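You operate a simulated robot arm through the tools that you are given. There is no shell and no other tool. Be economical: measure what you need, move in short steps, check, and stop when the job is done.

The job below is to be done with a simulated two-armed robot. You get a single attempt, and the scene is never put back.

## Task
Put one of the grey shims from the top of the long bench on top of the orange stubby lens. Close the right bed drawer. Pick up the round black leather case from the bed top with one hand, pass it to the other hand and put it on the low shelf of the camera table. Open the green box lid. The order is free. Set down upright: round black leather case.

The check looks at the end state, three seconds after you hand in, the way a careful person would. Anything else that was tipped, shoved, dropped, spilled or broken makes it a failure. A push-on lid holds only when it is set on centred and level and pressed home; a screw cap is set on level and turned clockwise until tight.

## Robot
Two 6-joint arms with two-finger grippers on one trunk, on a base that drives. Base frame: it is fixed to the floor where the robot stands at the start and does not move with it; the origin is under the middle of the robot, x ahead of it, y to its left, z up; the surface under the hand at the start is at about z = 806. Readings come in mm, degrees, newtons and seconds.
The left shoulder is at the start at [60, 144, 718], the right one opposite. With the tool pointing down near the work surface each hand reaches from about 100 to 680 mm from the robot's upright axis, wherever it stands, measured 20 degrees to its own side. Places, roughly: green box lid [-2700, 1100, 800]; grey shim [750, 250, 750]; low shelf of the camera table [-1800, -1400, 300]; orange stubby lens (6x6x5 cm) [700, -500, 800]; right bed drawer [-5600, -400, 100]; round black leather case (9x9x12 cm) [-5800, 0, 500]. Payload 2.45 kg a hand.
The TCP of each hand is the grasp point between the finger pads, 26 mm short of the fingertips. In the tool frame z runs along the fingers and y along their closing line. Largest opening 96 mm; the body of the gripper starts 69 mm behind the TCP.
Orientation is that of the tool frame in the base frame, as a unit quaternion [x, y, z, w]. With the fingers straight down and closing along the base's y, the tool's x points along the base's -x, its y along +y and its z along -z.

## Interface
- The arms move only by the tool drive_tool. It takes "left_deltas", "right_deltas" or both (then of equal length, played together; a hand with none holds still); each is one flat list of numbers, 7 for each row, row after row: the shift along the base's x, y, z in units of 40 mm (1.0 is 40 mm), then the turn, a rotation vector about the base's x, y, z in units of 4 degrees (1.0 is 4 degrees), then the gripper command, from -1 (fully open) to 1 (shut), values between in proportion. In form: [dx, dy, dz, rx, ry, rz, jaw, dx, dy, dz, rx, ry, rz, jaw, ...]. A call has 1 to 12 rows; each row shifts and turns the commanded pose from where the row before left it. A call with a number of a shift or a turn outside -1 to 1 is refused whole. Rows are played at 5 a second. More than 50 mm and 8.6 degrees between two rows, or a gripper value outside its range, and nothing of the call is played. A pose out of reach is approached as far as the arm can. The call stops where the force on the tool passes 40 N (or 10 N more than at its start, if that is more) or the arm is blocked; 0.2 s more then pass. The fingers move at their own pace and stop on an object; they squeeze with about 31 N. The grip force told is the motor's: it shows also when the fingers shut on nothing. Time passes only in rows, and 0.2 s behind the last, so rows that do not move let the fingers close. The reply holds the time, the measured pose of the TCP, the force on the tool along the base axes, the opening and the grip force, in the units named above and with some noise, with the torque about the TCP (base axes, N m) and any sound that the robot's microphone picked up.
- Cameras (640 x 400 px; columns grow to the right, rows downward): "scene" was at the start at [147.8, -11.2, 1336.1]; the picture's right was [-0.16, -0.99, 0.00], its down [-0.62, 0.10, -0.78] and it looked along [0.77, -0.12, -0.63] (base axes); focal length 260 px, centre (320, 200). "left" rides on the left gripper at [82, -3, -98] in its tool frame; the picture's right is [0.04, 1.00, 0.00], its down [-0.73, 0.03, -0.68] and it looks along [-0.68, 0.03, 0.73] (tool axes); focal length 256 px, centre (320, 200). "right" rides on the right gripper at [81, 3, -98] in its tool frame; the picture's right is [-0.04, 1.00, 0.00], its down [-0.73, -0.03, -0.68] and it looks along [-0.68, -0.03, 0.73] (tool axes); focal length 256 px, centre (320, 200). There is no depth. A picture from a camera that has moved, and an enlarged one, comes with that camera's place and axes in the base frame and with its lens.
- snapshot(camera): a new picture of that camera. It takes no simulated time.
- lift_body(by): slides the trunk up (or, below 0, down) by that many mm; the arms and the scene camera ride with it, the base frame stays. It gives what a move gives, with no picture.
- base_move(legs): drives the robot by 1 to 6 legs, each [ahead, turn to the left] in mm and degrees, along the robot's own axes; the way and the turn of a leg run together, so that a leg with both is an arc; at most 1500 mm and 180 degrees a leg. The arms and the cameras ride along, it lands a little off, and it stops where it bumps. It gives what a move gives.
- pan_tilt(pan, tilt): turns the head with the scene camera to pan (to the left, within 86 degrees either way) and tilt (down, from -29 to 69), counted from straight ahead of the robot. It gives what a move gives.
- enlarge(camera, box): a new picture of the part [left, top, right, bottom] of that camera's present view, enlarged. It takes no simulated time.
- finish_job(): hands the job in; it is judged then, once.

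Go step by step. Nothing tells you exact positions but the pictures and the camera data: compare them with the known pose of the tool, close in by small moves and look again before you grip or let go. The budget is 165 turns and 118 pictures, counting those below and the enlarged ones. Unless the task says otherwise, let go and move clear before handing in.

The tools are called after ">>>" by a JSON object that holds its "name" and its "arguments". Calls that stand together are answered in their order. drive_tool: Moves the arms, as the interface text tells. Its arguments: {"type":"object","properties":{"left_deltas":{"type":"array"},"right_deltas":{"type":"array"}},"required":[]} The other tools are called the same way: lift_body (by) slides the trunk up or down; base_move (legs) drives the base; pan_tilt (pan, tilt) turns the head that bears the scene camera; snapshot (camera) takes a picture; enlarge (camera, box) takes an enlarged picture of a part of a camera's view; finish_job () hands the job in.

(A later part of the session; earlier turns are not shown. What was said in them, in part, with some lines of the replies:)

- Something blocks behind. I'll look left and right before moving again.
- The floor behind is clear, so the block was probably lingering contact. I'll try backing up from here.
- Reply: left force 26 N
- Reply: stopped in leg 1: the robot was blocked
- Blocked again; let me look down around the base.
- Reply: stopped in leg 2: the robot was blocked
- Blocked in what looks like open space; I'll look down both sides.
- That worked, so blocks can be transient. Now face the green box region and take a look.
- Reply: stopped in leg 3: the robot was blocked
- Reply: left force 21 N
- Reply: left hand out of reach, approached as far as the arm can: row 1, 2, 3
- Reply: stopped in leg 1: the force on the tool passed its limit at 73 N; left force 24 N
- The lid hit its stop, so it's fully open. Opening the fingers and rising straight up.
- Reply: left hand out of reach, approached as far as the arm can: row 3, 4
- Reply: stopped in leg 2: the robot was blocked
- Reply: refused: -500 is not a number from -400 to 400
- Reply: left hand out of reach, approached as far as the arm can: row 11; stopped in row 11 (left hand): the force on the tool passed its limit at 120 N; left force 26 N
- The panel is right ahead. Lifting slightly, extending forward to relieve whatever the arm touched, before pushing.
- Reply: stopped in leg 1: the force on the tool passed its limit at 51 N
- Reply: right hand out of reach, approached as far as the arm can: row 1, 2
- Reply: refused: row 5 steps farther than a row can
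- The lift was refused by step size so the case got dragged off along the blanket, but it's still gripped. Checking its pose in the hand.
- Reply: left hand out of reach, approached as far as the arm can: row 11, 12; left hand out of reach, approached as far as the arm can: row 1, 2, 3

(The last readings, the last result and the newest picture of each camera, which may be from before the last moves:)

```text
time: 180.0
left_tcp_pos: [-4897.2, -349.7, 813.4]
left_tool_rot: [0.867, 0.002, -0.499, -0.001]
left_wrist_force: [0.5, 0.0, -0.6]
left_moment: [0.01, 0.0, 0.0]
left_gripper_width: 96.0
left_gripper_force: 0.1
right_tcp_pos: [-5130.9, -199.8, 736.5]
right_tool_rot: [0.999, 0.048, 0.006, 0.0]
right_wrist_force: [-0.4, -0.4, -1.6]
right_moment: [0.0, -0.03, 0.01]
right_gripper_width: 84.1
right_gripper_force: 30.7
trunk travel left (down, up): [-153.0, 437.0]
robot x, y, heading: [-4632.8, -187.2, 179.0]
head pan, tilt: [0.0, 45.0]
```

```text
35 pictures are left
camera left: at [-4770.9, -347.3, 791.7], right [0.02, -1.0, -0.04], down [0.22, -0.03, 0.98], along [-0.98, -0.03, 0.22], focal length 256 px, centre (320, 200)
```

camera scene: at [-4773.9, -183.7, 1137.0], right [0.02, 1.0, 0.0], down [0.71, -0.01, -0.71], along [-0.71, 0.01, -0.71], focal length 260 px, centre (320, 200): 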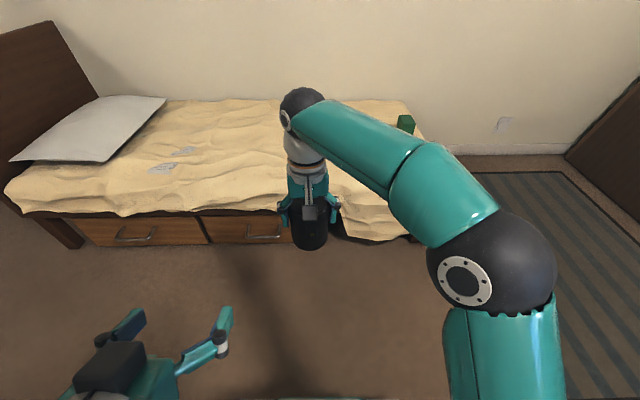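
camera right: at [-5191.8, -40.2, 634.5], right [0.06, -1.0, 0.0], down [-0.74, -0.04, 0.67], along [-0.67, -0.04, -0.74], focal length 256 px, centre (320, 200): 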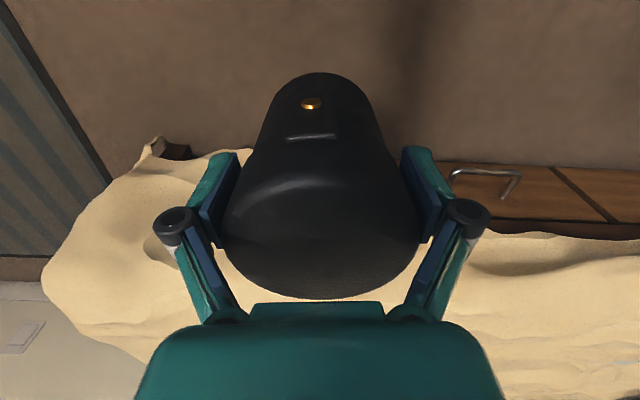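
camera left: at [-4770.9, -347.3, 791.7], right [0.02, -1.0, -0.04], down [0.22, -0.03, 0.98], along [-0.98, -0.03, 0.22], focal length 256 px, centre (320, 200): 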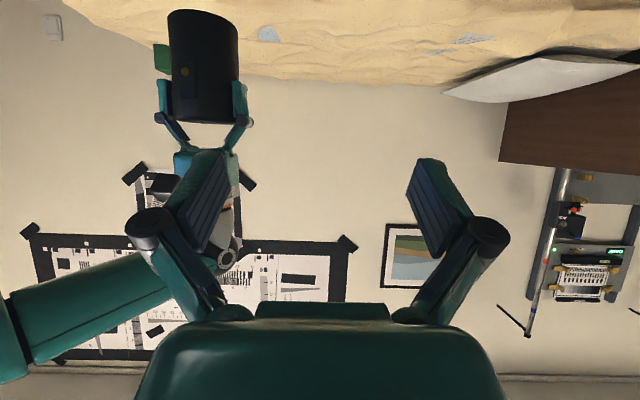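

Left hand is at exactly 60° tilt. Moving it to the pre-grasp point behind the case.

>>> {"name": "drive_tool", "arguments": {"left_deltas": [-0.5, 0.76, -0.4, 0, 0, 0, -1, -0.6, 0.76, -0.4, 0, 0, 0, -1, -0.6, 0.76, -0.4, 0, 0, 0, -1, -0.6, 0.76, -0.4, 0, 0, 0, -1, -0.6, 0.7, -0.2, 0, 0, 0, -1, 0, 0, 0, 0, 0, 0, -1]}}

>>> {"name": "snapshot", "arguments": {"camera": "left"}}

>>> {"name": "snapshot", "arguments": {"camera": "scene"}}

```text
time: 180.7
left_tcp_pos: [-4942.3, -314.8, 816.3]
left_tool_rot: [0.846, 0.07, -0.523, -0.077]
left_wrist_force: [0.0, -0.2, 0.2]
left_moment: [-0.01, -0.01, 0.02]
left_gripper_width: 95.7
left_gripper_force: 0.0
left hand out of reach, approached as far as the arm can: row 1
right_tcp_pos: [-5130.7, -200.2, 737.0]
right_tool_rot: [0.999, 0.049, 0.004, -0.001]
right_wrist_force: [-0.2, 0.0, -2.5]
right_moment: [0.0, -0.02, 0.0]
right_gripper_width: 83.9
right_gripper_force: 31.5
trunk travel left (down, up): [-153.0, 437.0]
robot x, y, heading: [-4632.0, -185.6, 178.8]
head pan, tilt: [0.0, 45.0]
stopped in row 3 (left hand): the arm was blocked; the commanded pose is now the measured one
```

```text
34 pictures are left
camera left: at [-4818.2, -302.8, 788.2], right [0.05, -0.97, -0.24], down [0.28, -0.21, 0.93], along [-0.96, -0.12, 0.26], focal length 256 px, centre (320, 200)
```

left: 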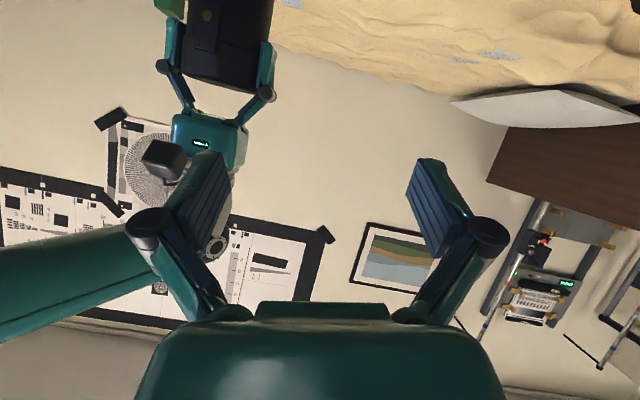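

```text
33 pictures are left
camera scene: at [-4773.9, -184.0, 1136.8], right [0.02, 1.0, 0.0], down [0.71, -0.01, -0.71], along [-0.71, 0.01, -0.71], focal length 260 px, centre (320, 200)
```

scene: 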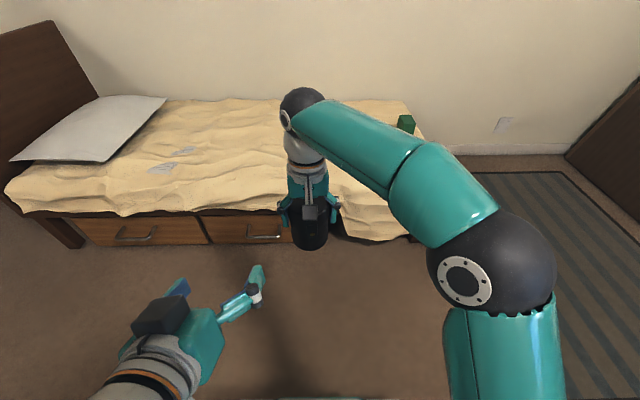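

The left arm was too folded. I'll move the case farther out and left, and extend the left hand forward while restoring its orientation.

>>> {"name": "drive_tool", "arguments": {"left_deltas": [-0.5, -0.7, 0, -0.73, -0.21, -0.16, -1, -0.6, -0.7, -0.2, -0.73, -0.21, -0.16, -1, -0.7, -0.6, -0.2, -0.73, -0.21, -0.16, -1, -0.7, -0.6, -0.3, -0.73, -0.21, -0.16, -1, -0.7, -0.5, -0.4, 0, 0, 0, -1, 0, 0, 0, 0, 0, 0, -1], "right_deltas": [-0.35, -0.4, 0, 0, 0, 0, 1, -0.35, -0.4, 0, 0, 0, 0, 1, -0.35, -0.4, 0, 0, 0, 0, 1, -0.35, -0.4, 0, 0, 0, 0, 1, -0.35, -0.4, 0, 0, 0, 0, 1, 0, 0, 0, 0, 0, 0, 1]}}

>>> {"name": "snapshot", "arguments": {"camera": "left"}}

```text
time: 182.1
left_tcp_pos: [-5070.2, -440.2, 775.4]
left_tool_rot: [0.865, -0.002, -0.501, -0.002]
left_wrist_force: [-0.7, 0.3, 0.2]
left_moment: [-0.04, 0.0, 0.01]
left_gripper_width: 96.0
left_gripper_force: 0.1
right_tcp_pos: [-5184.1, -248.3, 736.7]
right_tool_rot: [0.999, 0.033, 0.002, 0.005]
right_wrist_force: [0.2, 0.8, -1.6]
right_moment: [-0.02, -0.04, -0.02]
right_gripper_width: 83.9
right_gripper_force: 31.2
right hand out of reach, approached as far as the arm can: row 4, 5
trunk travel left (down, up): [-153.0, 437.0]
robot x, y, heading: [-4630.4, -188.4, 178.7]
head pan, tilt: [0.0, 45.0]
```

```text
32 pictures are left
camera left: at [-4944.0, -437.3, 752.3], right [0.01, -1.0, -0.04], down [0.22, -0.03, 0.97], along [-0.97, -0.02, 0.22], focal length 256 px, centre (320, 200)
```

left: 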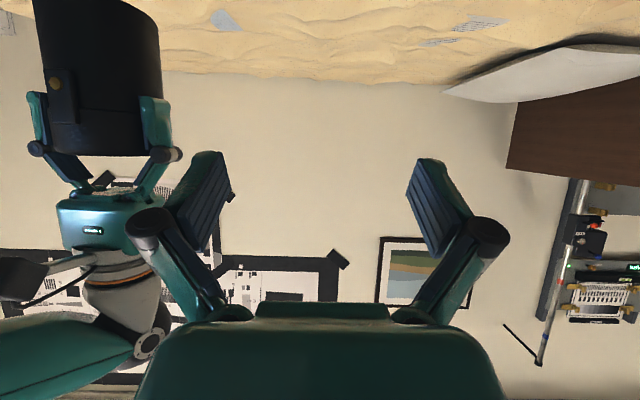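

Left is well oriented. Sliding it sideways behind the case.

>>> {"name": "drive_tool", "arguments": {"left_deltas": [0, 0, -0.9, 0, 0, 0, -1, 0, 0.96, 0, 0, 0, 0, -1, 0, 0.96, 0, 0, 0, 0, -1, 0, 0.96, 0, 0, 0, 0, -1, 0, 0.96, 0, 0, 0, 0, -1, -0.2, 0.96, 0, 0, 0, 0, -1, 0, 0, 0, 0, 0, 0, -1]}}

>>> {"name": "snapshot", "arguments": {"camera": "left"}}

>>> {"name": "enlarge", "arguments": {"camera": "scene", "box": [220, 150, 380, 270]}}

```text
time: 183.7
left_tcp_pos: [-5081.4, -250.2, 736.3]
left_tool_rot: [0.866, -0.002, -0.501, -0.002]
left_wrist_force: [-0.2, 0.1, -0.6]
left_moment: [-0.04, 0.04, 0.01]
left_gripper_width: 95.6
left_gripper_force: 0.0
right_tcp_pos: [-5183.9, -248.7, 731.7]
right_tool_rot: [0.999, 0.033, 0.005, 0.004]
right_wrist_force: [0.4, -1.0, -2.3]
right_moment: [-0.01, -0.01, 0.02]
right_gripper_width: 84.0
right_gripper_force: 30.9
trunk travel left (down, up): [-153.0, 437.0]
robot x, y, heading: [-4632.2, -184.8, 179.2]
head pan, tilt: [0.0, 45.0]
```

```text
31 pictures are left
camera left: at [-4954.9, -246.4, 713.4], right [0.02, -1.0, -0.04], down [0.22, -0.03, 0.97], along [-0.97, -0.02, 0.22], focal length 256 px, centre (320, 200)
```

left: 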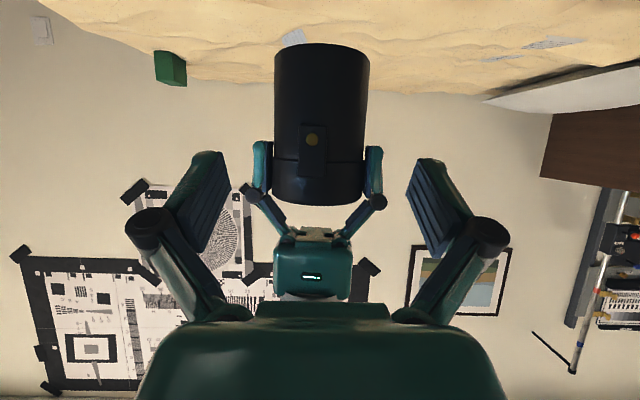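

```text
3.33 times, centred on (300, 210) of scene
camera zoom: at [-4774.3, -183.6, 1136.7], right [0.02, 1.0, 0.0], down [0.71, -0.01, -0.71], along [-0.71, 0.01, -0.71], focal length 865 px, centre (387, 167)
```

zoom: 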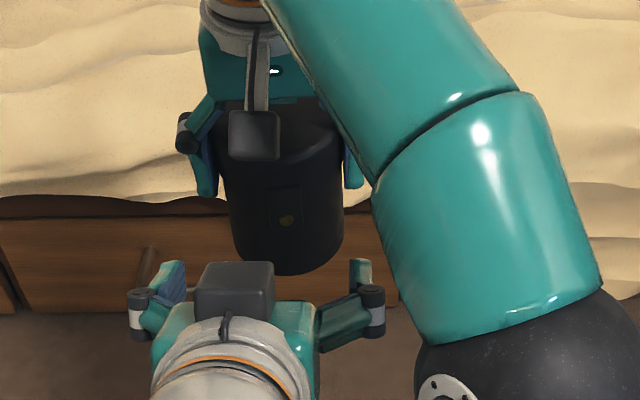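

The case is centred between the left fingers. Advancing along the tool axis to the lower body of the case.

>>> {"name": "drive_tool", "arguments": {"left_deltas": [-0.65, 0.01, -0.36, 0, 0, 0, -1, -0.65, 0.01, -0.36, 0, 0, 0, -1, -0.65, 0.01, -0.36, 0, 0, 0, -1, 0, 0, 0, 0, 0, 0, -1]}}

>>> {"name": "snapshot", "arguments": {"camera": "left"}}

>>> {"name": "enlarge", "arguments": {"camera": "scene", "box": [220, 150, 380, 270]}}

```text
time: 184.7
left_tcp_pos: [-5159.2, -245.4, 692.9]
left_tool_rot: [0.865, -0.002, -0.501, -0.001]
left_wrist_force: [-0.3, 0.4, 0.2]
left_moment: [-0.01, 0.02, -0.03]
left_gripper_width: 96.3
left_gripper_force: 0.0
right_tcp_pos: [-5185.6, -249.4, 729.4]
right_tool_rot: [0.999, 0.033, 0.007, 0.002]
right_wrist_force: [-0.2, -0.4, -2.5]
right_moment: [0.01, -0.03, 0.04]
right_gripper_width: 83.8
right_gripper_force: 30.7
trunk travel left (down, up): [-153.0, 437.0]
robot x, y, heading: [-4633.8, -188.5, 178.8]
head pan, tilt: [0.0, 45.0]
```

```text
29 pictures are left
camera left: at [-5032.4, -243.6, 670.5], right [0.02, -1.0, -0.04], down [0.22, -0.03, 0.97], along [-0.97, -0.02, 0.22], focal length 256 px, centre (320, 200)
```

left: 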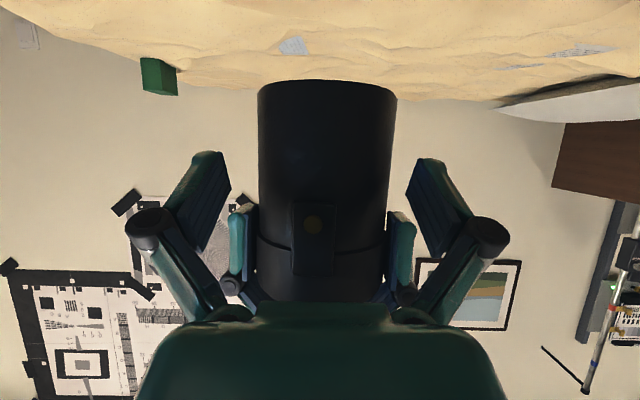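

```text
3.33 times, centred on (300, 210) of scene
camera zoom: at [-4774.4, -183.7, 1136.9], right [0.02, 1.0, 0.0], down [0.71, -0.01, -0.71], along [-0.71, 0.01, -0.71], focal length 865 px, centre (387, 167)
```

zoom: 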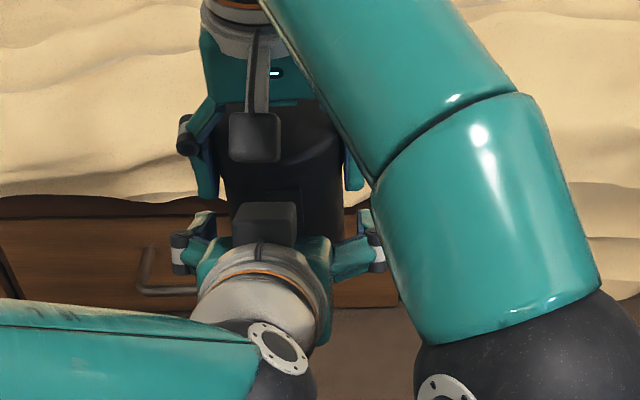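

Small y correction of -4 mm, final advance, then close the left gripper.

>>> {"name": "drive_tool", "arguments": {"left_deltas": [-0.33, -0.1, -0.16, 0, 0, 0, -1, -0.3, 0, -0.16, 0, 0, 0, -1, 0, 0, 0, 0, 0, 0, -1]}}

>>> {"name": "snapshot", "arguments": {"camera": "left"}}

```text
time: 185.5
left_tcp_pos: [-5183.0, -249.1, 683.2]
left_tool_rot: [0.865, -0.002, -0.501, -0.001]
left_wrist_force: [-0.3, 0.5, 0.2]
left_moment: [0.02, 0.0, 0.0]
left_gripper_width: 95.8
left_gripper_force: 0.0
right_tcp_pos: [-5185.0, -247.8, 728.3]
right_tool_rot: [0.999, 0.034, 0.008, 0.003]
right_wrist_force: [0.4, 0.7, -2.6]
right_moment: [-0.04, -0.03, 0.0]
right_gripper_width: 83.9
right_gripper_force: 30.8
trunk travel left (down, up): [-153.0, 437.0]
robot x, y, heading: [-4634.6, -185.4, 178.8]
head pan, tilt: [0.0, 45.0]
```

```text
27 pictures are left
camera left: at [-5056.0, -247.2, 659.1], right [0.02, -1.0, -0.04], down [0.22, -0.03, 0.97], along [-0.97, -0.02, 0.22], focal length 256 px, centre (320, 200)
```

left: 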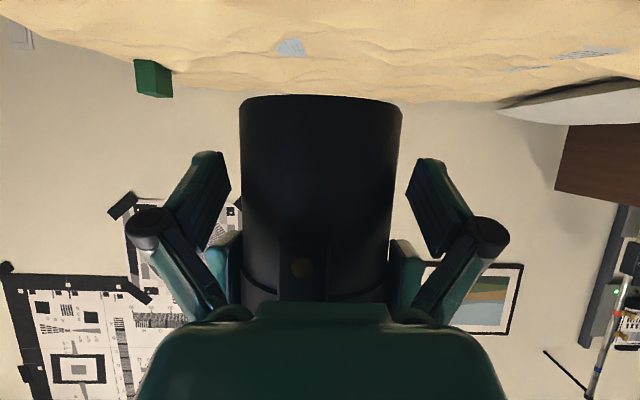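

Centred. Closing the left gripper on the case.

>>> {"name": "drive_tool", "arguments": {"left_deltas": [0, 0, 0, 0, 0, 0, 1, 0, 0, 0, 0, 0, 0, 1, 0, 0, 0, 0, 0, 0, 1]}}

```text
time: 186.3
left_tcp_pos: [-5181.9, -249.5, 682.6]
left_tool_rot: [0.866, -0.002, -0.501, -0.002]
left_wrist_force: [0.4, 2.2, 0.3]
left_moment: [0.03, 0.01, -0.06]
left_gripper_width: 83.8
left_gripper_force: 31.5
right_tcp_pos: [-5185.7, -247.0, 728.2]
right_tool_rot: [0.999, 0.033, 0.007, 0.003]
right_wrist_force: [-1.0, -1.8, -1.3]
right_moment: [-0.1, -0.01, 0.05]
right_gripper_width: 83.6
right_gripper_force: 30.8
trunk travel left (down, up): [-153.0, 437.0]
robot x, y, heading: [-4636.0, -189.8, 178.9]
head pan, tilt: [0.0, 45.0]
```

Left holds it at 83.8 mm. Opening the right hand and lifting it straight up.

>>> {"name": "drive_tool", "arguments": {"right_deltas": [0, 0, 0, 0, 0, 0, -1, 0, 0, 0, 0, 0, 0, -1, 0, 0, 0.5, 0, 0, 0, -1, 0, 0, 1, 0, 0, 0, -1, 0, 0, 1, 0, 0, 0, -1, 0, 0, 1, 0, 0, 0, -1, 0, 0.5, 1, 0, 0, 0, -1, 0, 1, 0.5, 0, 0, 0, -1, 0.5, 1, 0, 0, 0, 0, -1, 0.5, 1, 0, 0, 0, 0, -1], "left_deltas": [0, 0, 0, 0, 0, 0, 1, 0, 0, 0, 0, 0, 0, 1, 0, 0, 0, 0, 0, 0, 1, 0, 0, 0, 0, 0, 0, 1, 0, 0, 0, 0, 0, 0, 1, 0, 0, 0, 0, 0, 0, 1, 0, 0, 0, 0, 0, 0, 1, 0, 0, 0, 0, 0, 0, 1, 0, 0, 0, 0, 0, 0, 1, 0, 0, 0, 0, 0, 0, 1]}}

>>> {"name": "snapshot", "arguments": {"camera": "scene"}}

```text
time: 188.5
left_tcp_pos: [-5182.9, -249.4, 682.0]
left_tool_rot: [0.866, -0.003, -0.501, -0.003]
left_wrist_force: [-0.1, -0.5, -2.6]
left_moment: [0.0, -0.04, -0.01]
left_gripper_width: 83.5
left_gripper_force: 31.1
right_tcp_pos: [-5064.7, -92.5, 868.2]
right_tool_rot: [0.999, 0.049, 0.005, 0.0]
right_wrist_force: [-0.7, -0.1, 0.1]
right_moment: [0.03, 0.02, -0.04]
right_gripper_width: 96.0
right_gripper_force: 0.1
right hand out of reach, approached as far as the arm can: row 3, 4, 5, 6, 7, 8
trunk travel left (down, up): [-153.0, 437.0]
robot x, y, heading: [-4636.8, -187.2, 179.0]
head pan, tilt: [0.0, 45.0]
```

```text
26 pictures are left
camera scene: at [-4774.0, -183.9, 1137.1], right [0.02, 1.0, 0.0], down [0.71, -0.01, -0.71], along [-0.71, 0.01, -0.71], focal length 260 px, centre (320, 200)
```

scene: 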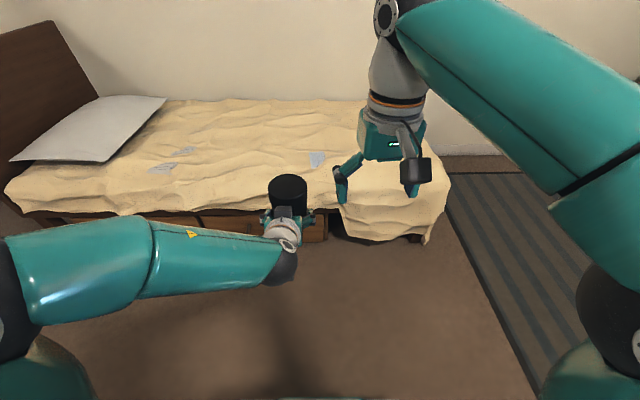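

Handover done. Turning around (left, away from the stool) and driving to the camera table, which should be the second table with front edge near y≈-1150.

>>> {"name": "base_move", "arguments": {"legs": [[0, 90], [0, 86]]}}

>>> {"name": "base_move", "arguments": {"legs": [[1400, 0], [1200, 0]]}}

>>> {"name": "pan_tilt", "arguments": {"pan": -60, "tilt": 25}}

>>> {"name": "snapshot", "arguments": {"camera": "scene"}}

```text
time: 192.3
left_tcp_pos: [-4712.2, -737.4, 682.1]
left_tool_rot: [0.685, 0.53, -0.396, 0.306]
left_wrist_force: [0.2, 0.0, -1.7]
left_moment: [0.0, 0.0, -0.03]
left_gripper_width: 83.3
left_gripper_force: 31.6
right_tcp_pos: [-4834.2, -584.0, 868.4]
right_tool_rot: [0.758, 0.652, 0.003, -0.003]
right_wrist_force: [-0.1, 0.9, 1.3]
right_moment: [0.0, -0.03, -0.01]
right_gripper_width: 95.7
right_gripper_force: 0.1
trunk travel left (down, up): [-153.0, 437.0]
robot x, y, heading: [-4688.9, -176.0, -103.4]
head pan, tilt: [0.0, 45.0]
stopped in leg 1: the robot was blocked; the commanded pose is now the measured one
```

```text
time: 205.2
left_tcp_pos: [-5293.6, -3263.1, 681.9]
left_tool_rot: [0.68, 0.536, -0.394, 0.309]
left_wrist_force: [0.4, 0.1, -1.6]
left_moment: [0.04, 0.03, -0.01]
left_gripper_width: 83.0
left_gripper_force: 31.1
right_tcp_pos: [-5418.2, -3111.8, 869.2]
right_tool_rot: [0.753, 0.658, 0.003, -0.004]
right_wrist_force: [0.2, 0.5, -0.6]
right_moment: [0.01, 0.0, 0.05]
right_gripper_width: 95.7
right_gripper_force: 0.1
trunk travel left (down, up): [-153.0, 437.0]
robot x, y, heading: [-5279.5, -2699.9, -102.1]
head pan, tilt: [0.0, 45.0]
```

```text
time: 206.4
left_tcp_pos: [-5293.8, -3263.3, 681.4]
left_tool_rot: [0.679, 0.537, -0.393, 0.31]
left_wrist_force: [0.8, -0.4, -0.6]
left_moment: [0.04, -0.03, 0.02]
left_gripper_width: 83.1
left_gripper_force: 30.8
right_tcp_pos: [-5418.1, -3113.8, 869.9]
right_tool_rot: [0.752, 0.659, 0.004, -0.003]
right_wrist_force: [-1.1, -0.2, -0.5]
right_moment: [-0.01, -0.01, 0.0]
right_gripper_width: 96.0
right_gripper_force: 0.1
trunk travel left (down, up): [-153.0, 437.0]
robot x, y, heading: [-5280.5, -2699.5, -102.6]
head pan, tilt: [-60.0, 25.0]
```

```text
25 pictures are left
camera scene: at [-5377.7, -2786.2, 1167.6], right [-0.3, 0.95, 0.0], down [0.4, 0.13, -0.91], along [-0.86, -0.27, -0.42], focal length 260 px, centre (320, 200)
```

scene: 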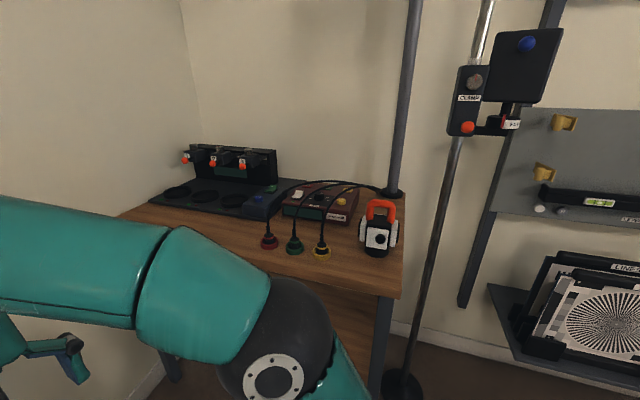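

A blocked turn made me drive into the wrong corner, with no bump. Backing straight out along the same path.

>>> {"name": "base_move", "arguments": {"legs": [[-1400, 0], [-800, 0]]}}

```text
time: 217.5
left_tcp_pos: [-4853.1, -1106.5, 681.7]
left_tool_rot: [0.67, 0.549, -0.387, 0.316]
left_wrist_force: [0.9, 0.3, -2.0]
left_moment: [0.04, -0.03, 0.01]
left_gripper_width: 83.0
left_gripper_force: 30.8
right_tcp_pos: [-4981.0, -960.2, 868.8]
right_tool_rot: [0.741, 0.672, 0.004, -0.004]
right_wrist_force: [-1.1, -0.1, 0.9]
right_moment: [0.04, 0.02, 0.02]
right_gripper_width: 96.2
right_gripper_force: 0.0
trunk travel left (down, up): [-153.0, 437.0]
robot x, y, heading: [-4857.7, -541.0, -100.2]
head pan, tilt: [-60.0, 25.0]
```

Now turning left toward heading ~0 and checking.

>>> {"name": "base_move", "arguments": {"legs": [[0, 60]]}}

>>> {"name": "base_move", "arguments": {"legs": [[0, 42]]}}

>>> {"name": "pan_tilt", "arguments": {"pan": -10, "tilt": 20}}

>>> {"name": "snapshot", "arguments": {"camera": "scene"}}

```text
time: 220.8
left_tcp_pos: [-4369.8, -823.5, 683.3]
left_tool_rot: [0.31, 0.809, -0.18, 0.467]
left_wrist_force: [0.1, -0.7, -2.3]
left_moment: [0.03, 0.08, 0.01]
left_gripper_width: 82.5
left_gripper_force: 30.9
right_tcp_pos: [-4562.0, -861.7, 869.5]
right_tool_rot: [0.309, 0.951, 0.001, -0.006]
right_wrist_force: [0.2, 0.2, -0.4]
right_moment: [0.02, -0.03, 0.02]
right_gripper_width: 96.0
right_gripper_force: 0.0
trunk travel left (down, up): [-153.0, 437.0]
robot x, y, heading: [-4887.1, -574.1, -41.1]
head pan, tilt: [-60.0, 25.0]
```

```text
time: 223.6
left_tcp_pos: [-4331.3, -423.7, 683.7]
left_tool_rot: [0.005, 0.866, -0.004, 0.499]
left_wrist_force: [0.2, -0.5, -2.5]
left_moment: [0.02, 0.05, 0.01]
left_gripper_width: 82.7
left_gripper_force: 31.0
right_tcp_pos: [-4451.8, -577.0, 871.6]
right_tool_rot: [-0.047, 0.999, 0.0, -0.005]
right_wrist_force: [-0.5, 0.2, 0.5]
right_moment: [0.0, -0.01, -0.01]
right_gripper_width: 96.0
right_gripper_force: 0.1
trunk travel left (down, up): [-153.0, 437.0]
robot x, y, heading: [-4882.0, -604.4, -0.4]
head pan, tilt: [-60.0, 25.0]
stopped in leg 1: the robot was blocked; the commanded pose is now the measured one
```

```text
time: 224.7
left_tcp_pos: [-4330.7, -422.6, 684.3]
left_tool_rot: [0.005, 0.866, -0.004, 0.5]
left_wrist_force: [0.8, 0.6, -1.6]
left_moment: [0.03, 0.02, 0.03]
left_gripper_width: 82.6
left_gripper_force: 30.7
right_tcp_pos: [-4451.6, -576.0, 871.3]
right_tool_rot: [-0.047, 0.999, -0.001, -0.005]
right_wrist_force: [0.0, -0.6, -0.9]
right_moment: [-0.04, 0.05, 0.0]
right_gripper_width: 95.9
right_gripper_force: 0.1
trunk travel left (down, up): [-153.0, 437.0]
robot x, y, heading: [-4877.7, -603.9, -0.5]
head pan, tilt: [-10.0, 20.0]
```

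```text
24 pictures are left
camera scene: at [-4728.3, -621.6, 1175.6], right [-0.18, -0.98, 0.0], down [-0.34, 0.06, -0.94], along [0.92, -0.17, -0.34], focal length 260 px, centre (320, 200)
```

scene: 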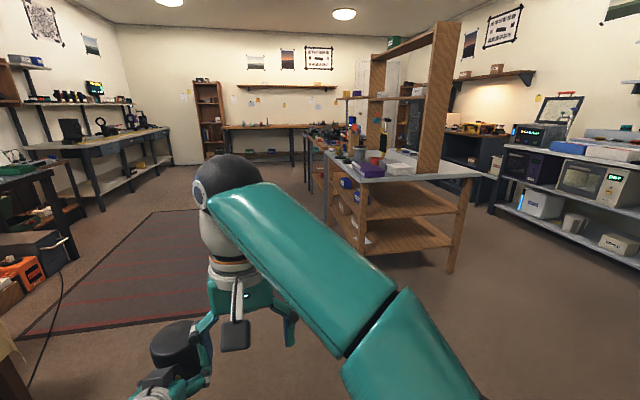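

Facing +x with clear floor. Driving along in front of the tables.

>>> {"name": "base_move", "arguments": {"legs": [[1400, 5], [1050, 0]]}}

>>> {"name": "pan_tilt", "arguments": {"pan": -65, "tilt": 30}}

>>> {"name": "snapshot", "arguments": {"camera": "scene"}}

```text
time: 236.9
left_tcp_pos: [-1903.0, -235.0, 685.2]
left_tool_rot: [-0.031, 0.866, 0.016, 0.499]
left_wrist_force: [0.3, 0.7, -2.2]
left_moment: [0.02, 0.04, -0.05]
left_gripper_width: 82.4
left_gripper_force: 30.9
right_tcp_pos: [-2010.0, -398.3, 870.4]
right_tool_rot: [-0.089, 0.996, -0.001, -0.006]
right_wrist_force: [0.5, -0.2, -0.1]
right_moment: [0.0, 0.01, 0.01]
right_gripper_width: 96.2
right_gripper_force: 0.0
trunk travel left (down, up): [-153.0, 437.0]
robot x, y, heading: [-2435.6, -465.0, 4.2]
head pan, tilt: [-10.0, 20.0]
```

```text
time: 238.2
left_tcp_pos: [-1903.2, -235.4, 684.8]
left_tool_rot: [-0.032, 0.866, 0.017, 0.499]
left_wrist_force: [0.2, -0.5, -1.9]
left_moment: [0.0, 0.05, 0.02]
left_gripper_width: 82.5
left_gripper_force: 31.1
right_tcp_pos: [-2010.4, -398.3, 871.5]
right_tool_rot: [-0.089, 0.996, -0.001, -0.005]
right_wrist_force: [-0.5, -0.8, -0.7]
right_moment: [-0.01, 0.0, -0.02]
right_gripper_width: 96.0
right_gripper_force: 0.2
trunk travel left (down, up): [-153.0, 437.0]
robot x, y, heading: [-2439.0, -462.8, 4.5]
head pan, tilt: [-65.0, 30.0]
```

```text
23 pictures are left
camera scene: at [-2329.9, -537.7, 1159.6], right [-0.87, -0.49, 0.0], down [-0.25, 0.43, -0.87], along [0.43, -0.75, -0.5], focal length 260 px, centre (320, 200)
```

scene: 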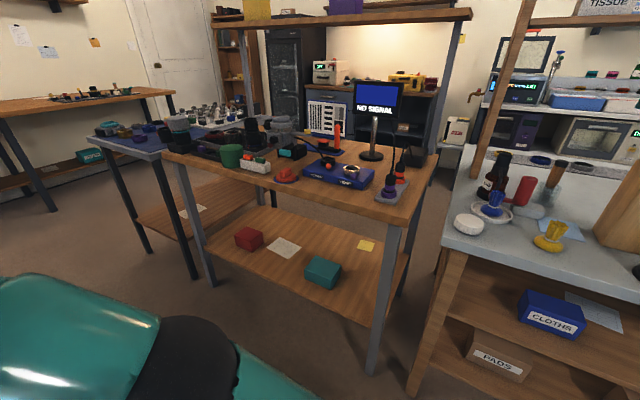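

The camera table's low shelf is visible: red box, paper, teal box, yellow note. Enlarging the shelf.

>>> {"name": "enlarge", "arguments": {"camera": "scene", "box": [170, 190, 442, 360]}}

```text
2.35 times, centred on (306, 275) of scene
camera zoom: at [-2329.9, -537.7, 1159.6], right [-0.87, -0.49, 0.0], down [-0.25, 0.43, -0.87], along [0.43, -0.75, -0.5], focal length 611 px, centre (353, 24)
```

zoom: 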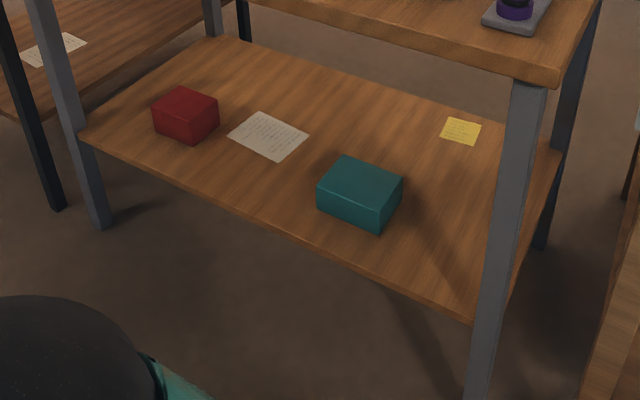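

Shelf front edge is y≈-1125, z≈300; a free spot is at about (-1700,-1205) between the red and teal boxes. Driving in front of it and turning to face it.

>>> {"name": "base_move", "arguments": {"legs": [[545, 0], [0, -50]]}}

>>> {"name": "base_move", "arguments": {"legs": [[0, -44]]}}

```text
time: 244.0
left_tcp_pos: [-1373.6, -667.9, 683.8]
left_tool_rot: [0.329, 0.801, -0.191, 0.462]
left_wrist_force: [-0.2, -0.3, -2.5]
left_moment: [0.02, 0.04, -0.05]
left_gripper_width: 82.2
left_gripper_force: 30.6
right_tcp_pos: [-1565.7, -697.9, 872.1]
right_tool_rot: [0.331, 0.944, 0.002, -0.007]
right_wrist_force: [-0.7, 0.2, -0.3]
right_moment: [-0.03, 0.03, 0.01]
right_gripper_width: 95.8
right_gripper_force: 0.0
trunk travel left (down, up): [-153.0, 437.0]
robot x, y, heading: [-1874.2, -396.1, -44.1]
head pan, tilt: [-65.0, 30.0]
stopped in leg 2: the robot was blocked; the commanded pose is now the measured one
```

```text
time: 246.7
left_tcp_pos: [-1706.0, -942.3, 684.2]
left_tool_rot: [0.606, 0.619, -0.351, 0.356]
left_wrist_force: [1.3, 0.0, -1.5]
left_moment: [0.04, 0.0, -0.01]
left_gripper_width: 82.2
left_gripper_force: 31.2
right_tcp_pos: [-1864.3, -828.4, 872.1]
right_tool_rot: [0.662, 0.75, 0.003, -0.004]
right_wrist_force: [-0.2, 0.8, -0.3]
right_moment: [-0.01, 0.05, 0.03]
right_gripper_width: 96.3
right_gripper_force: 0.0
trunk travel left (down, up): [-153.0, 437.0]
robot x, y, heading: [-1837.1, -394.4, -88.0]
head pan, tilt: [-65.0, 30.0]
```

Facing the table with the case at (-1706,-942). Lowering trunk and arm.

>>> {"name": "lift_body", "arguments": {"by": -150}}

>>> {"name": "drive_tool", "arguments": {"left_deltas": [0, 0, -0.9, 0, 0, 0, 1, 0, 0, -0.9, 0, 0, 0, 1, 0, 0, -0.9, 0, 0, 0, 1, 0, 0, 0, 0, 0, 0, 1]}}

>>> {"name": "snapshot", "arguments": {"camera": "left"}}

>>> {"name": "pan_tilt", "arguments": {"pan": 10, "tilt": 35}}

>>> {"name": "snapshot", "arguments": {"camera": "scene"}}

```text
time: 248.4
left_tcp_pos: [-1706.2, -942.5, 535.1]
left_tool_rot: [0.607, 0.618, -0.351, 0.356]
left_wrist_force: [0.0, 1.0, -2.0]
left_moment: [0.03, 0.02, -0.04]
left_gripper_width: 82.4
left_gripper_force: 31.1
right_tcp_pos: [-1864.9, -827.6, 722.3]
right_tool_rot: [0.662, 0.749, 0.002, -0.004]
right_wrist_force: [0.4, 0.8, -0.1]
right_moment: [-0.02, -0.02, 0.01]
right_gripper_width: 96.2
right_gripper_force: 0.0
trunk travel left (down, up): [-3.0, 587.0]
robot x, y, heading: [-1842.4, -391.6, -87.8]
head pan, tilt: [-65.0, 30.0]
```

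```text
time: 249.4
left_tcp_pos: [-1709.6, -941.2, 428.3]
left_tool_rot: [0.608, 0.618, -0.35, 0.355]
left_wrist_force: [0.5, 0.1, -0.9]
left_moment: [0.02, 0.03, 0.03]
left_gripper_width: 82.2
left_gripper_force: 30.7
right_tcp_pos: [-1864.7, -827.2, 722.1]
right_tool_rot: [0.662, 0.749, 0.003, -0.005]
right_wrist_force: [-0.2, -0.6, 0.3]
right_moment: [0.01, 0.02, -0.03]
right_gripper_width: 96.0
right_gripper_force: 0.0
trunk travel left (down, up): [-3.0, 587.0]
robot x, y, heading: [-1838.4, -397.9, -88.1]
head pan, tilt: [-65.0, 30.0]
```

```text
21 pictures are left
camera left: at [-1713.6, -816.0, 405.8], right [1.0, 0.04, -0.04], down [0.03, 0.22, 0.98], along [0.05, -0.97, 0.22], focal length 256 px, centre (320, 200)
```

left: 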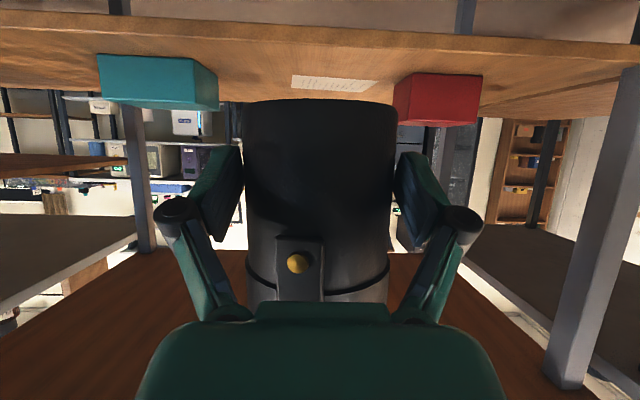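

```text
time: 250.9
left_tcp_pos: [-1708.7, -941.8, 428.5]
left_tool_rot: [0.606, 0.619, -0.35, 0.356]
left_wrist_force: [0.5, 0.6, -1.8]
left_moment: [0.03, 0.0, 0.03]
left_gripper_width: 82.1
left_gripper_force: 31.4
right_tcp_pos: [-1864.9, -827.9, 722.4]
right_tool_rot: [0.662, 0.75, 0.002, -0.005]
right_wrist_force: [0.1, -0.2, -0.4]
right_moment: [-0.06, -0.01, 0.04]
right_gripper_width: 96.0
right_gripper_force: 0.1
trunk travel left (down, up): [-3.0, 587.0]
robot x, y, heading: [-1841.5, -390.3, -88.2]
head pan, tilt: [10.0, 35.0]
```

```text
20 pictures are left
camera scene: at [-1817.6, -540.0, 1001.8], right [-0.98, -0.21, 0.0], down [-0.12, 0.56, -0.82], along [0.17, -0.8, -0.57], focal length 260 px, centre (320, 200)
```

scene: 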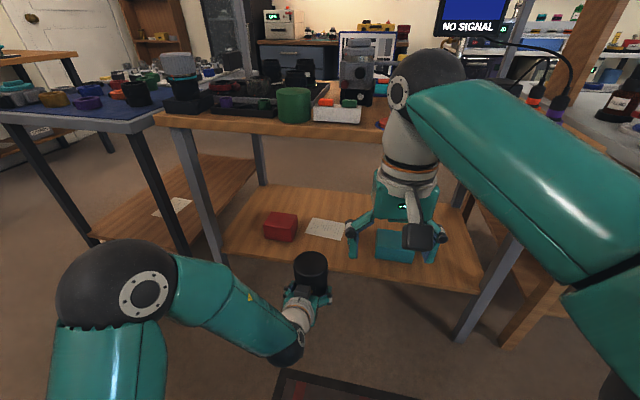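

The shelf surface is at ~z 296 and the case bottom 35 mm below the TCP. I'll retract the right hand, lower to clear height, and drive in.

>>> {"name": "drive_tool", "arguments": {"left_deltas": [0, 0, -0.45, 0, 0, 0, 1, 0, 0, -0.45, 0, 0, 0, 1, 0, 0, -0.45, 0, 0, 0, 1, 0, 0, 0, 0, 0, 0, 1, 0, 0, 0, 0, 0, 0, 1], "right_deltas": [0, 0.7, 0.3, 0, 0, 0, -1, 0, 0.7, 0.3, 0, 0, 0, -1, 0, 0.7, 0.3, 0, 0, 0, -1, 0, 0.7, 0.3, 0, 0, 0, -1, 0, 0.7, 0.3, 0, 0, 0, -1]}}

>>> {"name": "base_move", "arguments": {"legs": [[180, 0]]}}

>>> {"name": "snapshot", "arguments": {"camera": "left"}}

>>> {"name": "snapshot", "arguments": {"camera": "scene"}}

```text
time: 252.1
left_tcp_pos: [-1707.5, -940.9, 373.8]
left_tool_rot: [0.607, 0.619, -0.35, 0.355]
left_wrist_force: [0.0, 0.2, -1.9]
left_moment: [0.08, -0.03, -0.01]
left_gripper_width: 82.2
left_gripper_force: 30.9
right_tcp_pos: [-1865.2, -688.2, 781.7]
right_tool_rot: [0.662, 0.749, 0.003, -0.004]
right_wrist_force: [0.4, 0.1, 0.9]
right_moment: [0.04, -0.02, 0.04]
right_gripper_width: 95.9
right_gripper_force: 0.1
trunk travel left (down, up): [-3.0, 587.0]
robot x, y, heading: [-1840.9, -393.4, -88.0]
head pan, tilt: [10.0, 35.0]
```

```text
time: 253.6
left_tcp_pos: [-1701.4, -1124.6, 374.6]
left_tool_rot: [0.607, 0.618, -0.35, 0.355]
left_wrist_force: [0.4, -0.4, -2.3]
left_moment: [0.05, 0.01, 0.03]
left_gripper_width: 82.2
left_gripper_force: 31.3
right_tcp_pos: [-1858.7, -869.8, 781.5]
right_tool_rot: [0.662, 0.75, 0.003, -0.004]
right_wrist_force: [-0.8, 0.9, 0.2]
right_moment: [0.01, 0.02, -0.01]
right_gripper_width: 96.1
right_gripper_force: 0.0
trunk travel left (down, up): [-3.0, 587.0]
robot x, y, heading: [-1834.9, -579.4, -88.0]
head pan, tilt: [10.0, 35.0]
```

```text
19 pictures are left
camera left: at [-1706.0, -998.8, 352.3], right [1.0, 0.04, -0.04], down [0.03, 0.22, 0.98], along [0.05, -0.97, 0.22], focal length 256 px, centre (320, 200)
```

left: 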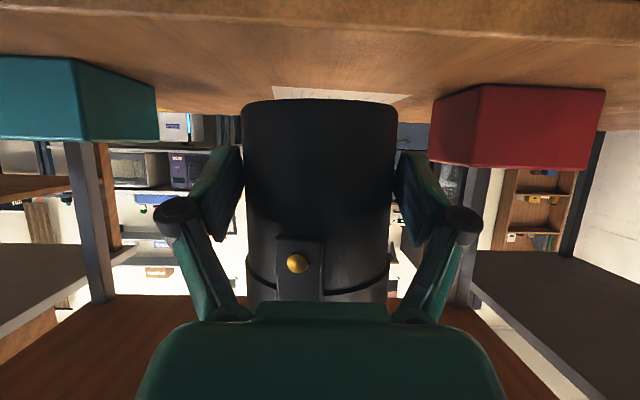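

```text
18 pictures are left
camera scene: at [-1811.0, -722.2, 1001.8], right [-0.98, -0.21, 0.0], down [-0.12, 0.56, -0.82], along [0.17, -0.8, -0.57], focal length 260 px, centre (320, 200)
```

scene: 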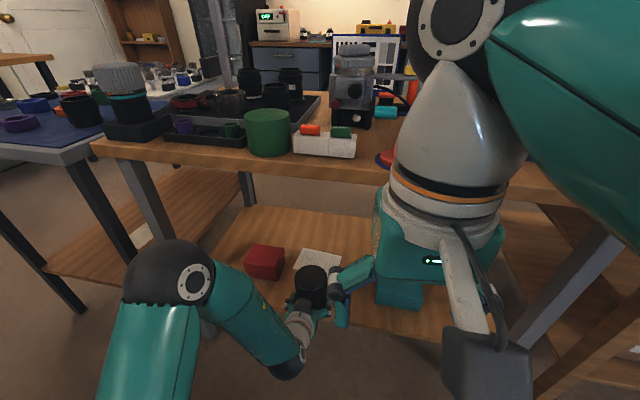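

Driving the last ~90 mm so the case stands fully over the shelf.

>>> {"name": "base_move", "arguments": {"legs": [[90, 0]]}}

>>> {"name": "drive_tool", "arguments": {"left_deltas": [0, 0, -0.3, 0, 0, 0, 1, 0, 0, -0.3, 0, 0, 0, 1, 0, 0, 0, 0, 0, 0, 1]}}

>>> {"name": "snapshot", "arguments": {"camera": "left"}}

>>> {"name": "enlarge", "arguments": {"camera": "scene", "box": [220, 190, 412, 310]}}

```text
time: 254.7
left_tcp_pos: [-1697.8, -1214.7, 375.1]
left_tool_rot: [0.606, 0.62, -0.349, 0.356]
left_wrist_force: [-0.6, 0.6, -1.8]
left_moment: [0.02, 0.0, 0.01]
left_gripper_width: 82.2
left_gripper_force: 30.9
right_tcp_pos: [-1855.0, -959.2, 782.7]
right_tool_rot: [0.662, 0.749, 0.003, -0.005]
right_wrist_force: [-0.4, -0.3, -0.4]
right_moment: [-0.04, 0.04, 0.0]
right_gripper_width: 96.2
right_gripper_force: 0.0
trunk travel left (down, up): [-3.0, 587.0]
robot x, y, heading: [-1831.0, -666.9, -87.8]
head pan, tilt: [10.0, 35.0]
```

```text
time: 255.5
left_tcp_pos: [-1697.4, -1214.0, 349.7]
left_tool_rot: [0.605, 0.62, -0.349, 0.357]
left_wrist_force: [-0.3, 0.6, -1.9]
left_moment: [0.06, -0.01, -0.03]
left_gripper_width: 82.1
left_gripper_force: 30.9
right_tcp_pos: [-1856.4, -961.0, 781.5]
right_tool_rot: [0.662, 0.749, 0.004, -0.004]
right_wrist_force: [0.8, -0.3, -0.4]
right_moment: [0.0, 0.0, 0.0]
right_gripper_width: 96.1
right_gripper_force: 0.1
trunk travel left (down, up): [-3.0, 587.0]
robot x, y, heading: [-1827.4, -668.7, -88.2]
head pan, tilt: [10.0, 35.0]
```

```text
17 pictures are left
camera left: at [-1702.0, -1088.4, 328.1], right [1.0, 0.04, -0.04], down [0.03, 0.22, 0.98], along [0.05, -0.97, 0.22], focal length 256 px, centre (320, 200)
```

left: 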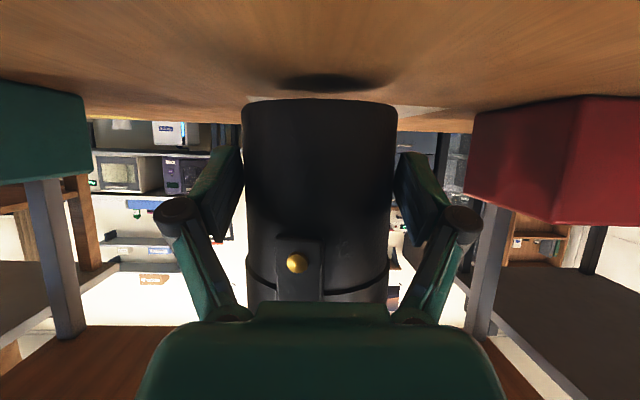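

```text
3.33 times, centred on (316, 250) of scene
camera zoom: at [-1807.8, -812.1, 1001.8], right [-0.98, -0.21, 0.0], down [-0.12, 0.56, -0.82], along [0.17, -0.8, -0.57], focal length 865 px, centre (333, 33)
```

zoom: 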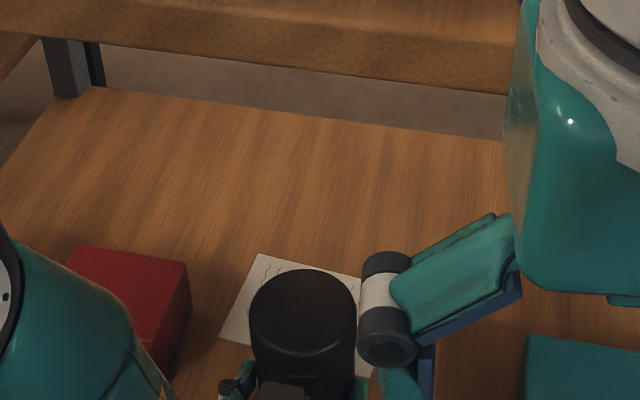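

About 15 mm above the shelf by the shadow. Lowering gently until contact.

>>> {"name": "drive_tool", "arguments": {"left_deltas": [0, 0, -0.15, 0, 0, 0, 1, 0, 0, -0.1, 0, 0, 0, 1, 0, 0, 0, 0, 0, 0, 1]}}

>>> {"name": "snapshot", "arguments": {"camera": "left"}}

```text
time: 256.3
left_tcp_pos: [-1696.6, -1214.1, 340.7]
left_tool_rot: [0.607, 0.619, -0.351, 0.355]
left_wrist_force: [0.2, 0.0, -2.6]
left_moment: [0.06, 0.03, 0.0]
left_gripper_width: 82.3
left_gripper_force: 31.0
right_tcp_pos: [-1854.9, -960.2, 782.2]
right_tool_rot: [0.662, 0.749, 0.003, -0.004]
right_wrist_force: [-0.1, 0.7, -0.2]
right_moment: [-0.04, -0.03, 0.0]
right_gripper_width: 96.2
right_gripper_force: 0.1
trunk travel left (down, up): [-3.0, 587.0]
robot x, y, heading: [-1829.9, -666.5, -87.9]
head pan, tilt: [10.0, 35.0]
```

```text
15 pictures are left
camera left: at [-1701.7, -1088.8, 318.6], right [1.0, 0.04, -0.04], down [0.03, 0.22, 0.98], along [0.05, -0.97, 0.22], focal length 256 px, centre (320, 200)
```

left: 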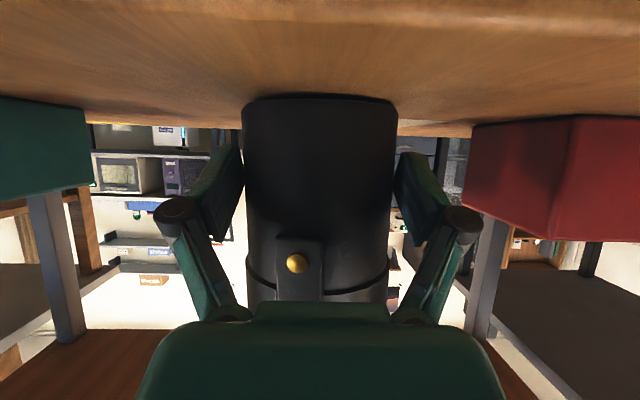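

>>> {"name": "drive_tool", "arguments": {"left_deltas": [0, 0, -0.08, 0, 0, 0, 1, 0, 0, 0, 0, 0, 0, 1, 0, 0, 0, 0, 0, 0, 1]}}

>>> {"name": "drive_tool", "arguments": {"left_deltas": [0, 0, -0.05, 0, 0, 0, 1, 0, 0, 0, 0, 0, 0, 1, 0, 0, 0, 0, 0, 0, 1]}}

```text
time: 257.1
left_tcp_pos: [-1696.2, -1214.9, 338.9]
left_tool_rot: [0.606, 0.617, -0.352, 0.357]
left_wrist_force: [1.1, 2.2, 9.9]
left_moment: [-0.26, -0.52, 0.12]
left_gripper_width: 82.5
left_gripper_force: 31.4
right_tcp_pos: [-1856.5, -959.3, 782.9]
right_tool_rot: [0.663, 0.749, 0.003, -0.005]
right_wrist_force: [-0.5, 0.3, 0.6]
right_moment: [0.03, -0.03, 0.02]
right_gripper_width: 96.0
right_gripper_force: 0.2
trunk travel left (down, up): [-3.0, 587.0]
robot x, y, heading: [-1832.4, -667.5, -87.9]
head pan, tilt: [10.0, 35.0]
```

```text
time: 257.9
left_tcp_pos: [-1697.3, -1214.7, 338.7]
left_tool_rot: [0.605, 0.617, -0.352, 0.359]
left_wrist_force: [1.1, -1.1, 19.7]
left_moment: [-0.52, -0.95, -0.05]
left_gripper_width: 82.2
left_gripper_force: 31.1
right_tcp_pos: [-1856.0, -960.0, 782.5]
right_tool_rot: [0.662, 0.75, 0.002, -0.005]
right_wrist_force: [-0.2, 0.4, 0.0]
right_moment: [0.0, 0.01, -0.02]
right_gripper_width: 95.7
right_gripper_force: 0.0
trunk travel left (down, up): [-3.0, 587.0]
robot x, y, heading: [-1827.0, -672.0, -88.1]
head pan, tilt: [10.0, 35.0]
```

The case stands on the shelf. Easing off and opening the left gripper.

>>> {"name": "drive_tool", "arguments": {"left_deltas": [0, 0, 0.05, 0, 0, 0, 1, 0, 0, 0, 0, 0, 0, 0.0, 0, 0, 0, 0, 0, 0, -1, 0, 0, 0, 0, 0, 0, -1]}}

>>> {"name": "snapshot", "arguments": {"camera": "left"}}

```text
time: 258.9
left_tcp_pos: [-1697.6, -1213.8, 337.8]
left_tool_rot: [0.606, 0.62, -0.349, 0.356]
left_wrist_force: [0.0, -0.1, 0.3]
left_moment: [0.0, -0.04, -0.03]
left_gripper_width: 96.3
left_gripper_force: 0.1
right_tcp_pos: [-1855.1, -959.5, 781.8]
right_tool_rot: [0.662, 0.75, 0.002, -0.004]
right_wrist_force: [0.0, -0.7, 1.0]
right_moment: [0.02, 0.0, -0.03]
right_gripper_width: 96.0
right_gripper_force: 0.1
trunk travel left (down, up): [-3.0, 587.0]
robot x, y, heading: [-1829.4, -666.8, -87.8]
head pan, tilt: [10.0, 35.0]
```

```text
14 pictures are left
camera left: at [-1702.9, -1087.9, 315.5], right [1.0, 0.04, -0.04], down [0.03, 0.22, 0.98], along [0.05, -0.98, 0.22], focal length 256 px, centre (320, 200)
```

left: 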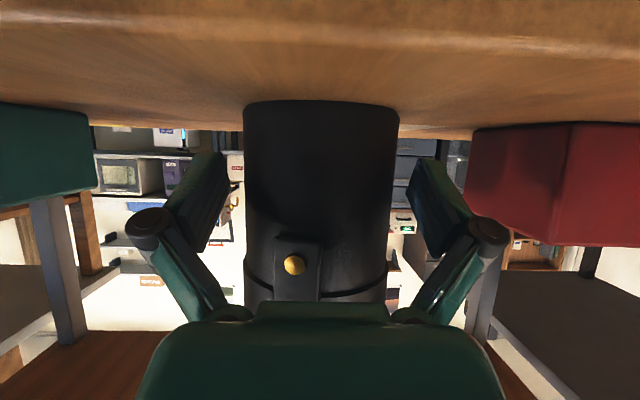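

Released and standing. Withdrawing along the tool axis.

>>> {"name": "drive_tool", "arguments": {"left_deltas": [-0.02, 0.43, 0.25, 0, 0, 0, -1, -0.04, 0.8, 0.4, 0, 0, 0, -1, -0.04, 0.8, 0.4, 0, 0, 0, -1, -0.04, 0.8, 0.3, 0, 0, 0, -1]}}

>>> {"name": "base_move", "arguments": {"legs": [[-300, 0]]}}

>>> {"name": "snapshot", "arguments": {"camera": "scene"}}

>>> {"name": "snapshot", "arguments": {"camera": "left"}}

```text
time: 259.9
left_tcp_pos: [-1719.2, -1141.9, 386.1]
left_tool_rot: [0.607, 0.619, -0.35, 0.356]
left_wrist_force: [-0.5, 0.1, 0.7]
left_moment: [0.0, 0.01, 0.02]
left_gripper_width: 96.1
left_gripper_force: 0.1
left hand out of reach, approached as far as the arm can: row 3, 4
right_tcp_pos: [-1854.4, -961.5, 782.6]
right_tool_rot: [0.662, 0.75, 0.003, -0.004]
right_wrist_force: [0.0, -1.0, 0.9]
right_moment: [0.02, 0.03, -0.03]
right_gripper_width: 96.0
right_gripper_force: 0.1
trunk travel left (down, up): [-3.0, 587.0]
robot x, y, heading: [-1830.9, -666.6, -87.9]
head pan, tilt: [10.0, 35.0]
```

```text
time: 262.0
left_tcp_pos: [-1728.7, -841.8, 386.9]
left_tool_rot: [0.606, 0.619, -0.35, 0.356]
left_wrist_force: [0.4, 0.3, -0.4]
left_moment: [0.0, 0.02, -0.01]
left_gripper_width: 96.2
left_gripper_force: 0.0
right_tcp_pos: [-1865.5, -659.3, 782.2]
right_tool_rot: [0.661, 0.75, 0.002, -0.004]
right_wrist_force: [0.2, -0.2, 0.2]
right_moment: [0.01, 0.0, -0.01]
right_gripper_width: 96.2
right_gripper_force: 0.0
trunk travel left (down, up): [-3.0, 587.0]
robot x, y, heading: [-1843.9, -367.2, -87.9]
head pan, tilt: [10.0, 35.0]
```

```text
13 pictures are left
camera scene: at [-1818.3, -511.3, 1001.8], right [-0.98, -0.21, 0.0], down [-0.12, 0.56, -0.82], along [0.17, -0.8, -0.57], focal length 260 px, centre (320, 200)
```

scene: 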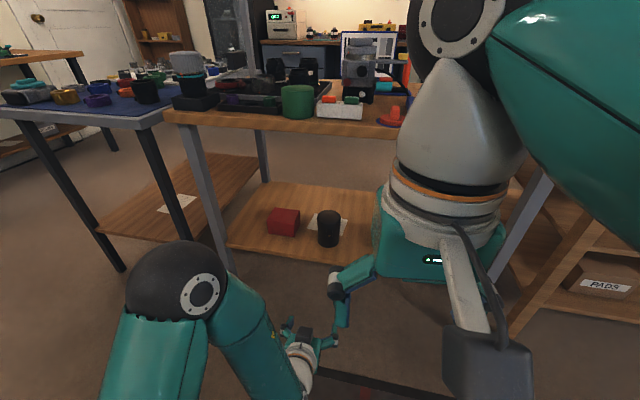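

```text
12 pictures are left
camera left: at [-1734.6, -716.2, 364.7], right [1.0, 0.04, -0.04], down [0.03, 0.22, 0.98], along [0.05, -0.97, 0.22], focal length 256 px, centre (320, 200)
```

left: 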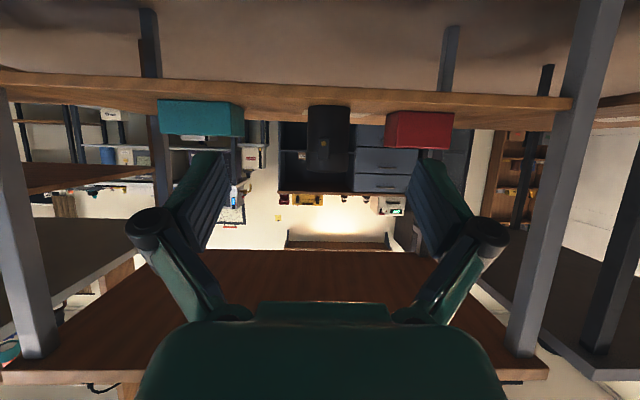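

The case stands upright on the shelf. I'll turn to verify the green lid and the shim from here before handing in.

>>> {"name": "base_move", "arguments": {"legs": [[-200, 0], [0, -60]]}}

>>> {"name": "pan_tilt", "arguments": {"pan": -86, "tilt": 15}}

>>> {"name": "snapshot", "arguments": {"camera": "scene"}}

```text
time: 267.1
left_tcp_pos: [-2203.0, -500.9, 389.6]
left_tool_rot: [0.833, 0.239, -0.481, 0.137]
left_wrist_force: [0.4, -0.3, -0.3]
left_moment: [0.0, 0.0, -0.02]
left_gripper_width: 96.1
left_gripper_force: 0.1
right_tcp_pos: [-2116.5, -290.1, 783.0]
right_tool_rot: [0.946, 0.324, 0.005, -0.002]
right_wrist_force: [1.1, -0.9, -0.9]
right_moment: [-0.02, -0.03, 0.0]
right_gripper_width: 96.0
right_gripper_force: 0.1
trunk travel left (down, up): [-3.0, 587.0]
robot x, y, heading: [-1835.7, -195.8, -146.8]
head pan, tilt: [10.0, 35.0]
stopped in leg 2: the robot was blocked; the commanded pose is now the measured one
```

```text
time: 268.8
left_tcp_pos: [-2203.7, -500.9, 387.7]
left_tool_rot: [0.833, 0.239, -0.48, 0.136]
left_wrist_force: [-1.4, -0.2, 0.8]
left_moment: [0.01, 0.05, 0.01]
left_gripper_width: 96.0
left_gripper_force: 0.0
right_tcp_pos: [-2116.2, -290.8, 784.0]
right_tool_rot: [0.946, 0.325, 0.004, -0.002]
right_wrist_force: [-0.5, 0.1, 0.0]
right_moment: [-0.01, 0.0, 0.01]
right_gripper_width: 96.1
right_gripper_force: 0.1
trunk travel left (down, up): [-3.0, 587.0]
robot x, y, heading: [-1832.0, -196.8, -146.7]
head pan, tilt: [-85.9, 15.0]
```

```text
11 pictures are left
camera scene: at [-1936.2, -150.6, 1033.9], right [0.8, 0.61, 0.0], down [0.16, -0.21, -0.97], along [-0.58, 0.77, -0.26], focal length 260 px, centre (320, 200)
```

scene: 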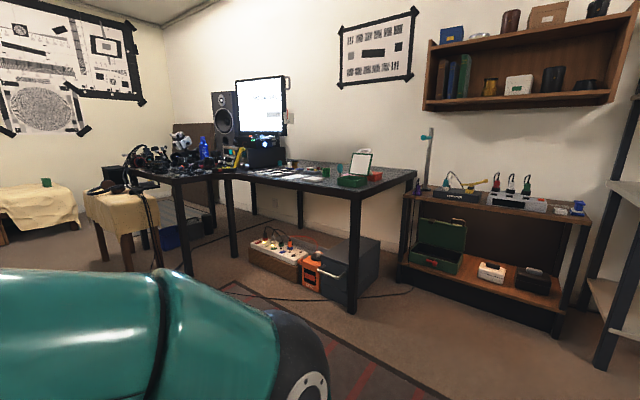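

The green lid stands open, the drawer is shut, the case is upright on the shelf, and the shim was seen on the lens after I backed away. Both hands are empty and clear, so I'm handing in.

>>> {"name": "finish_job", "arguments": {}}

```text
The job is handed in.
```

I finished all four parts and handed the job in:

- **Shim:** the 0.1 grey shim sits level in the front ring of the orange stubby lens.
- **Drawer:** the right bed drawer is pushed to its stop and is flush with the one beside it.
- **Case:** the round black leather case was passed from the right hand to the left. It now stands upright on the camera table's low shelf.
- **Green box:** the lid is open to its stop.

While picking up the case, one lift command was refused. The case slid along the blanket and off the bed in the gripper before I raised it; it stayed upright and held. Early on, the base also bumped something under or beside the long bench a few times, but later pictures showed nothing on the bench had moved.
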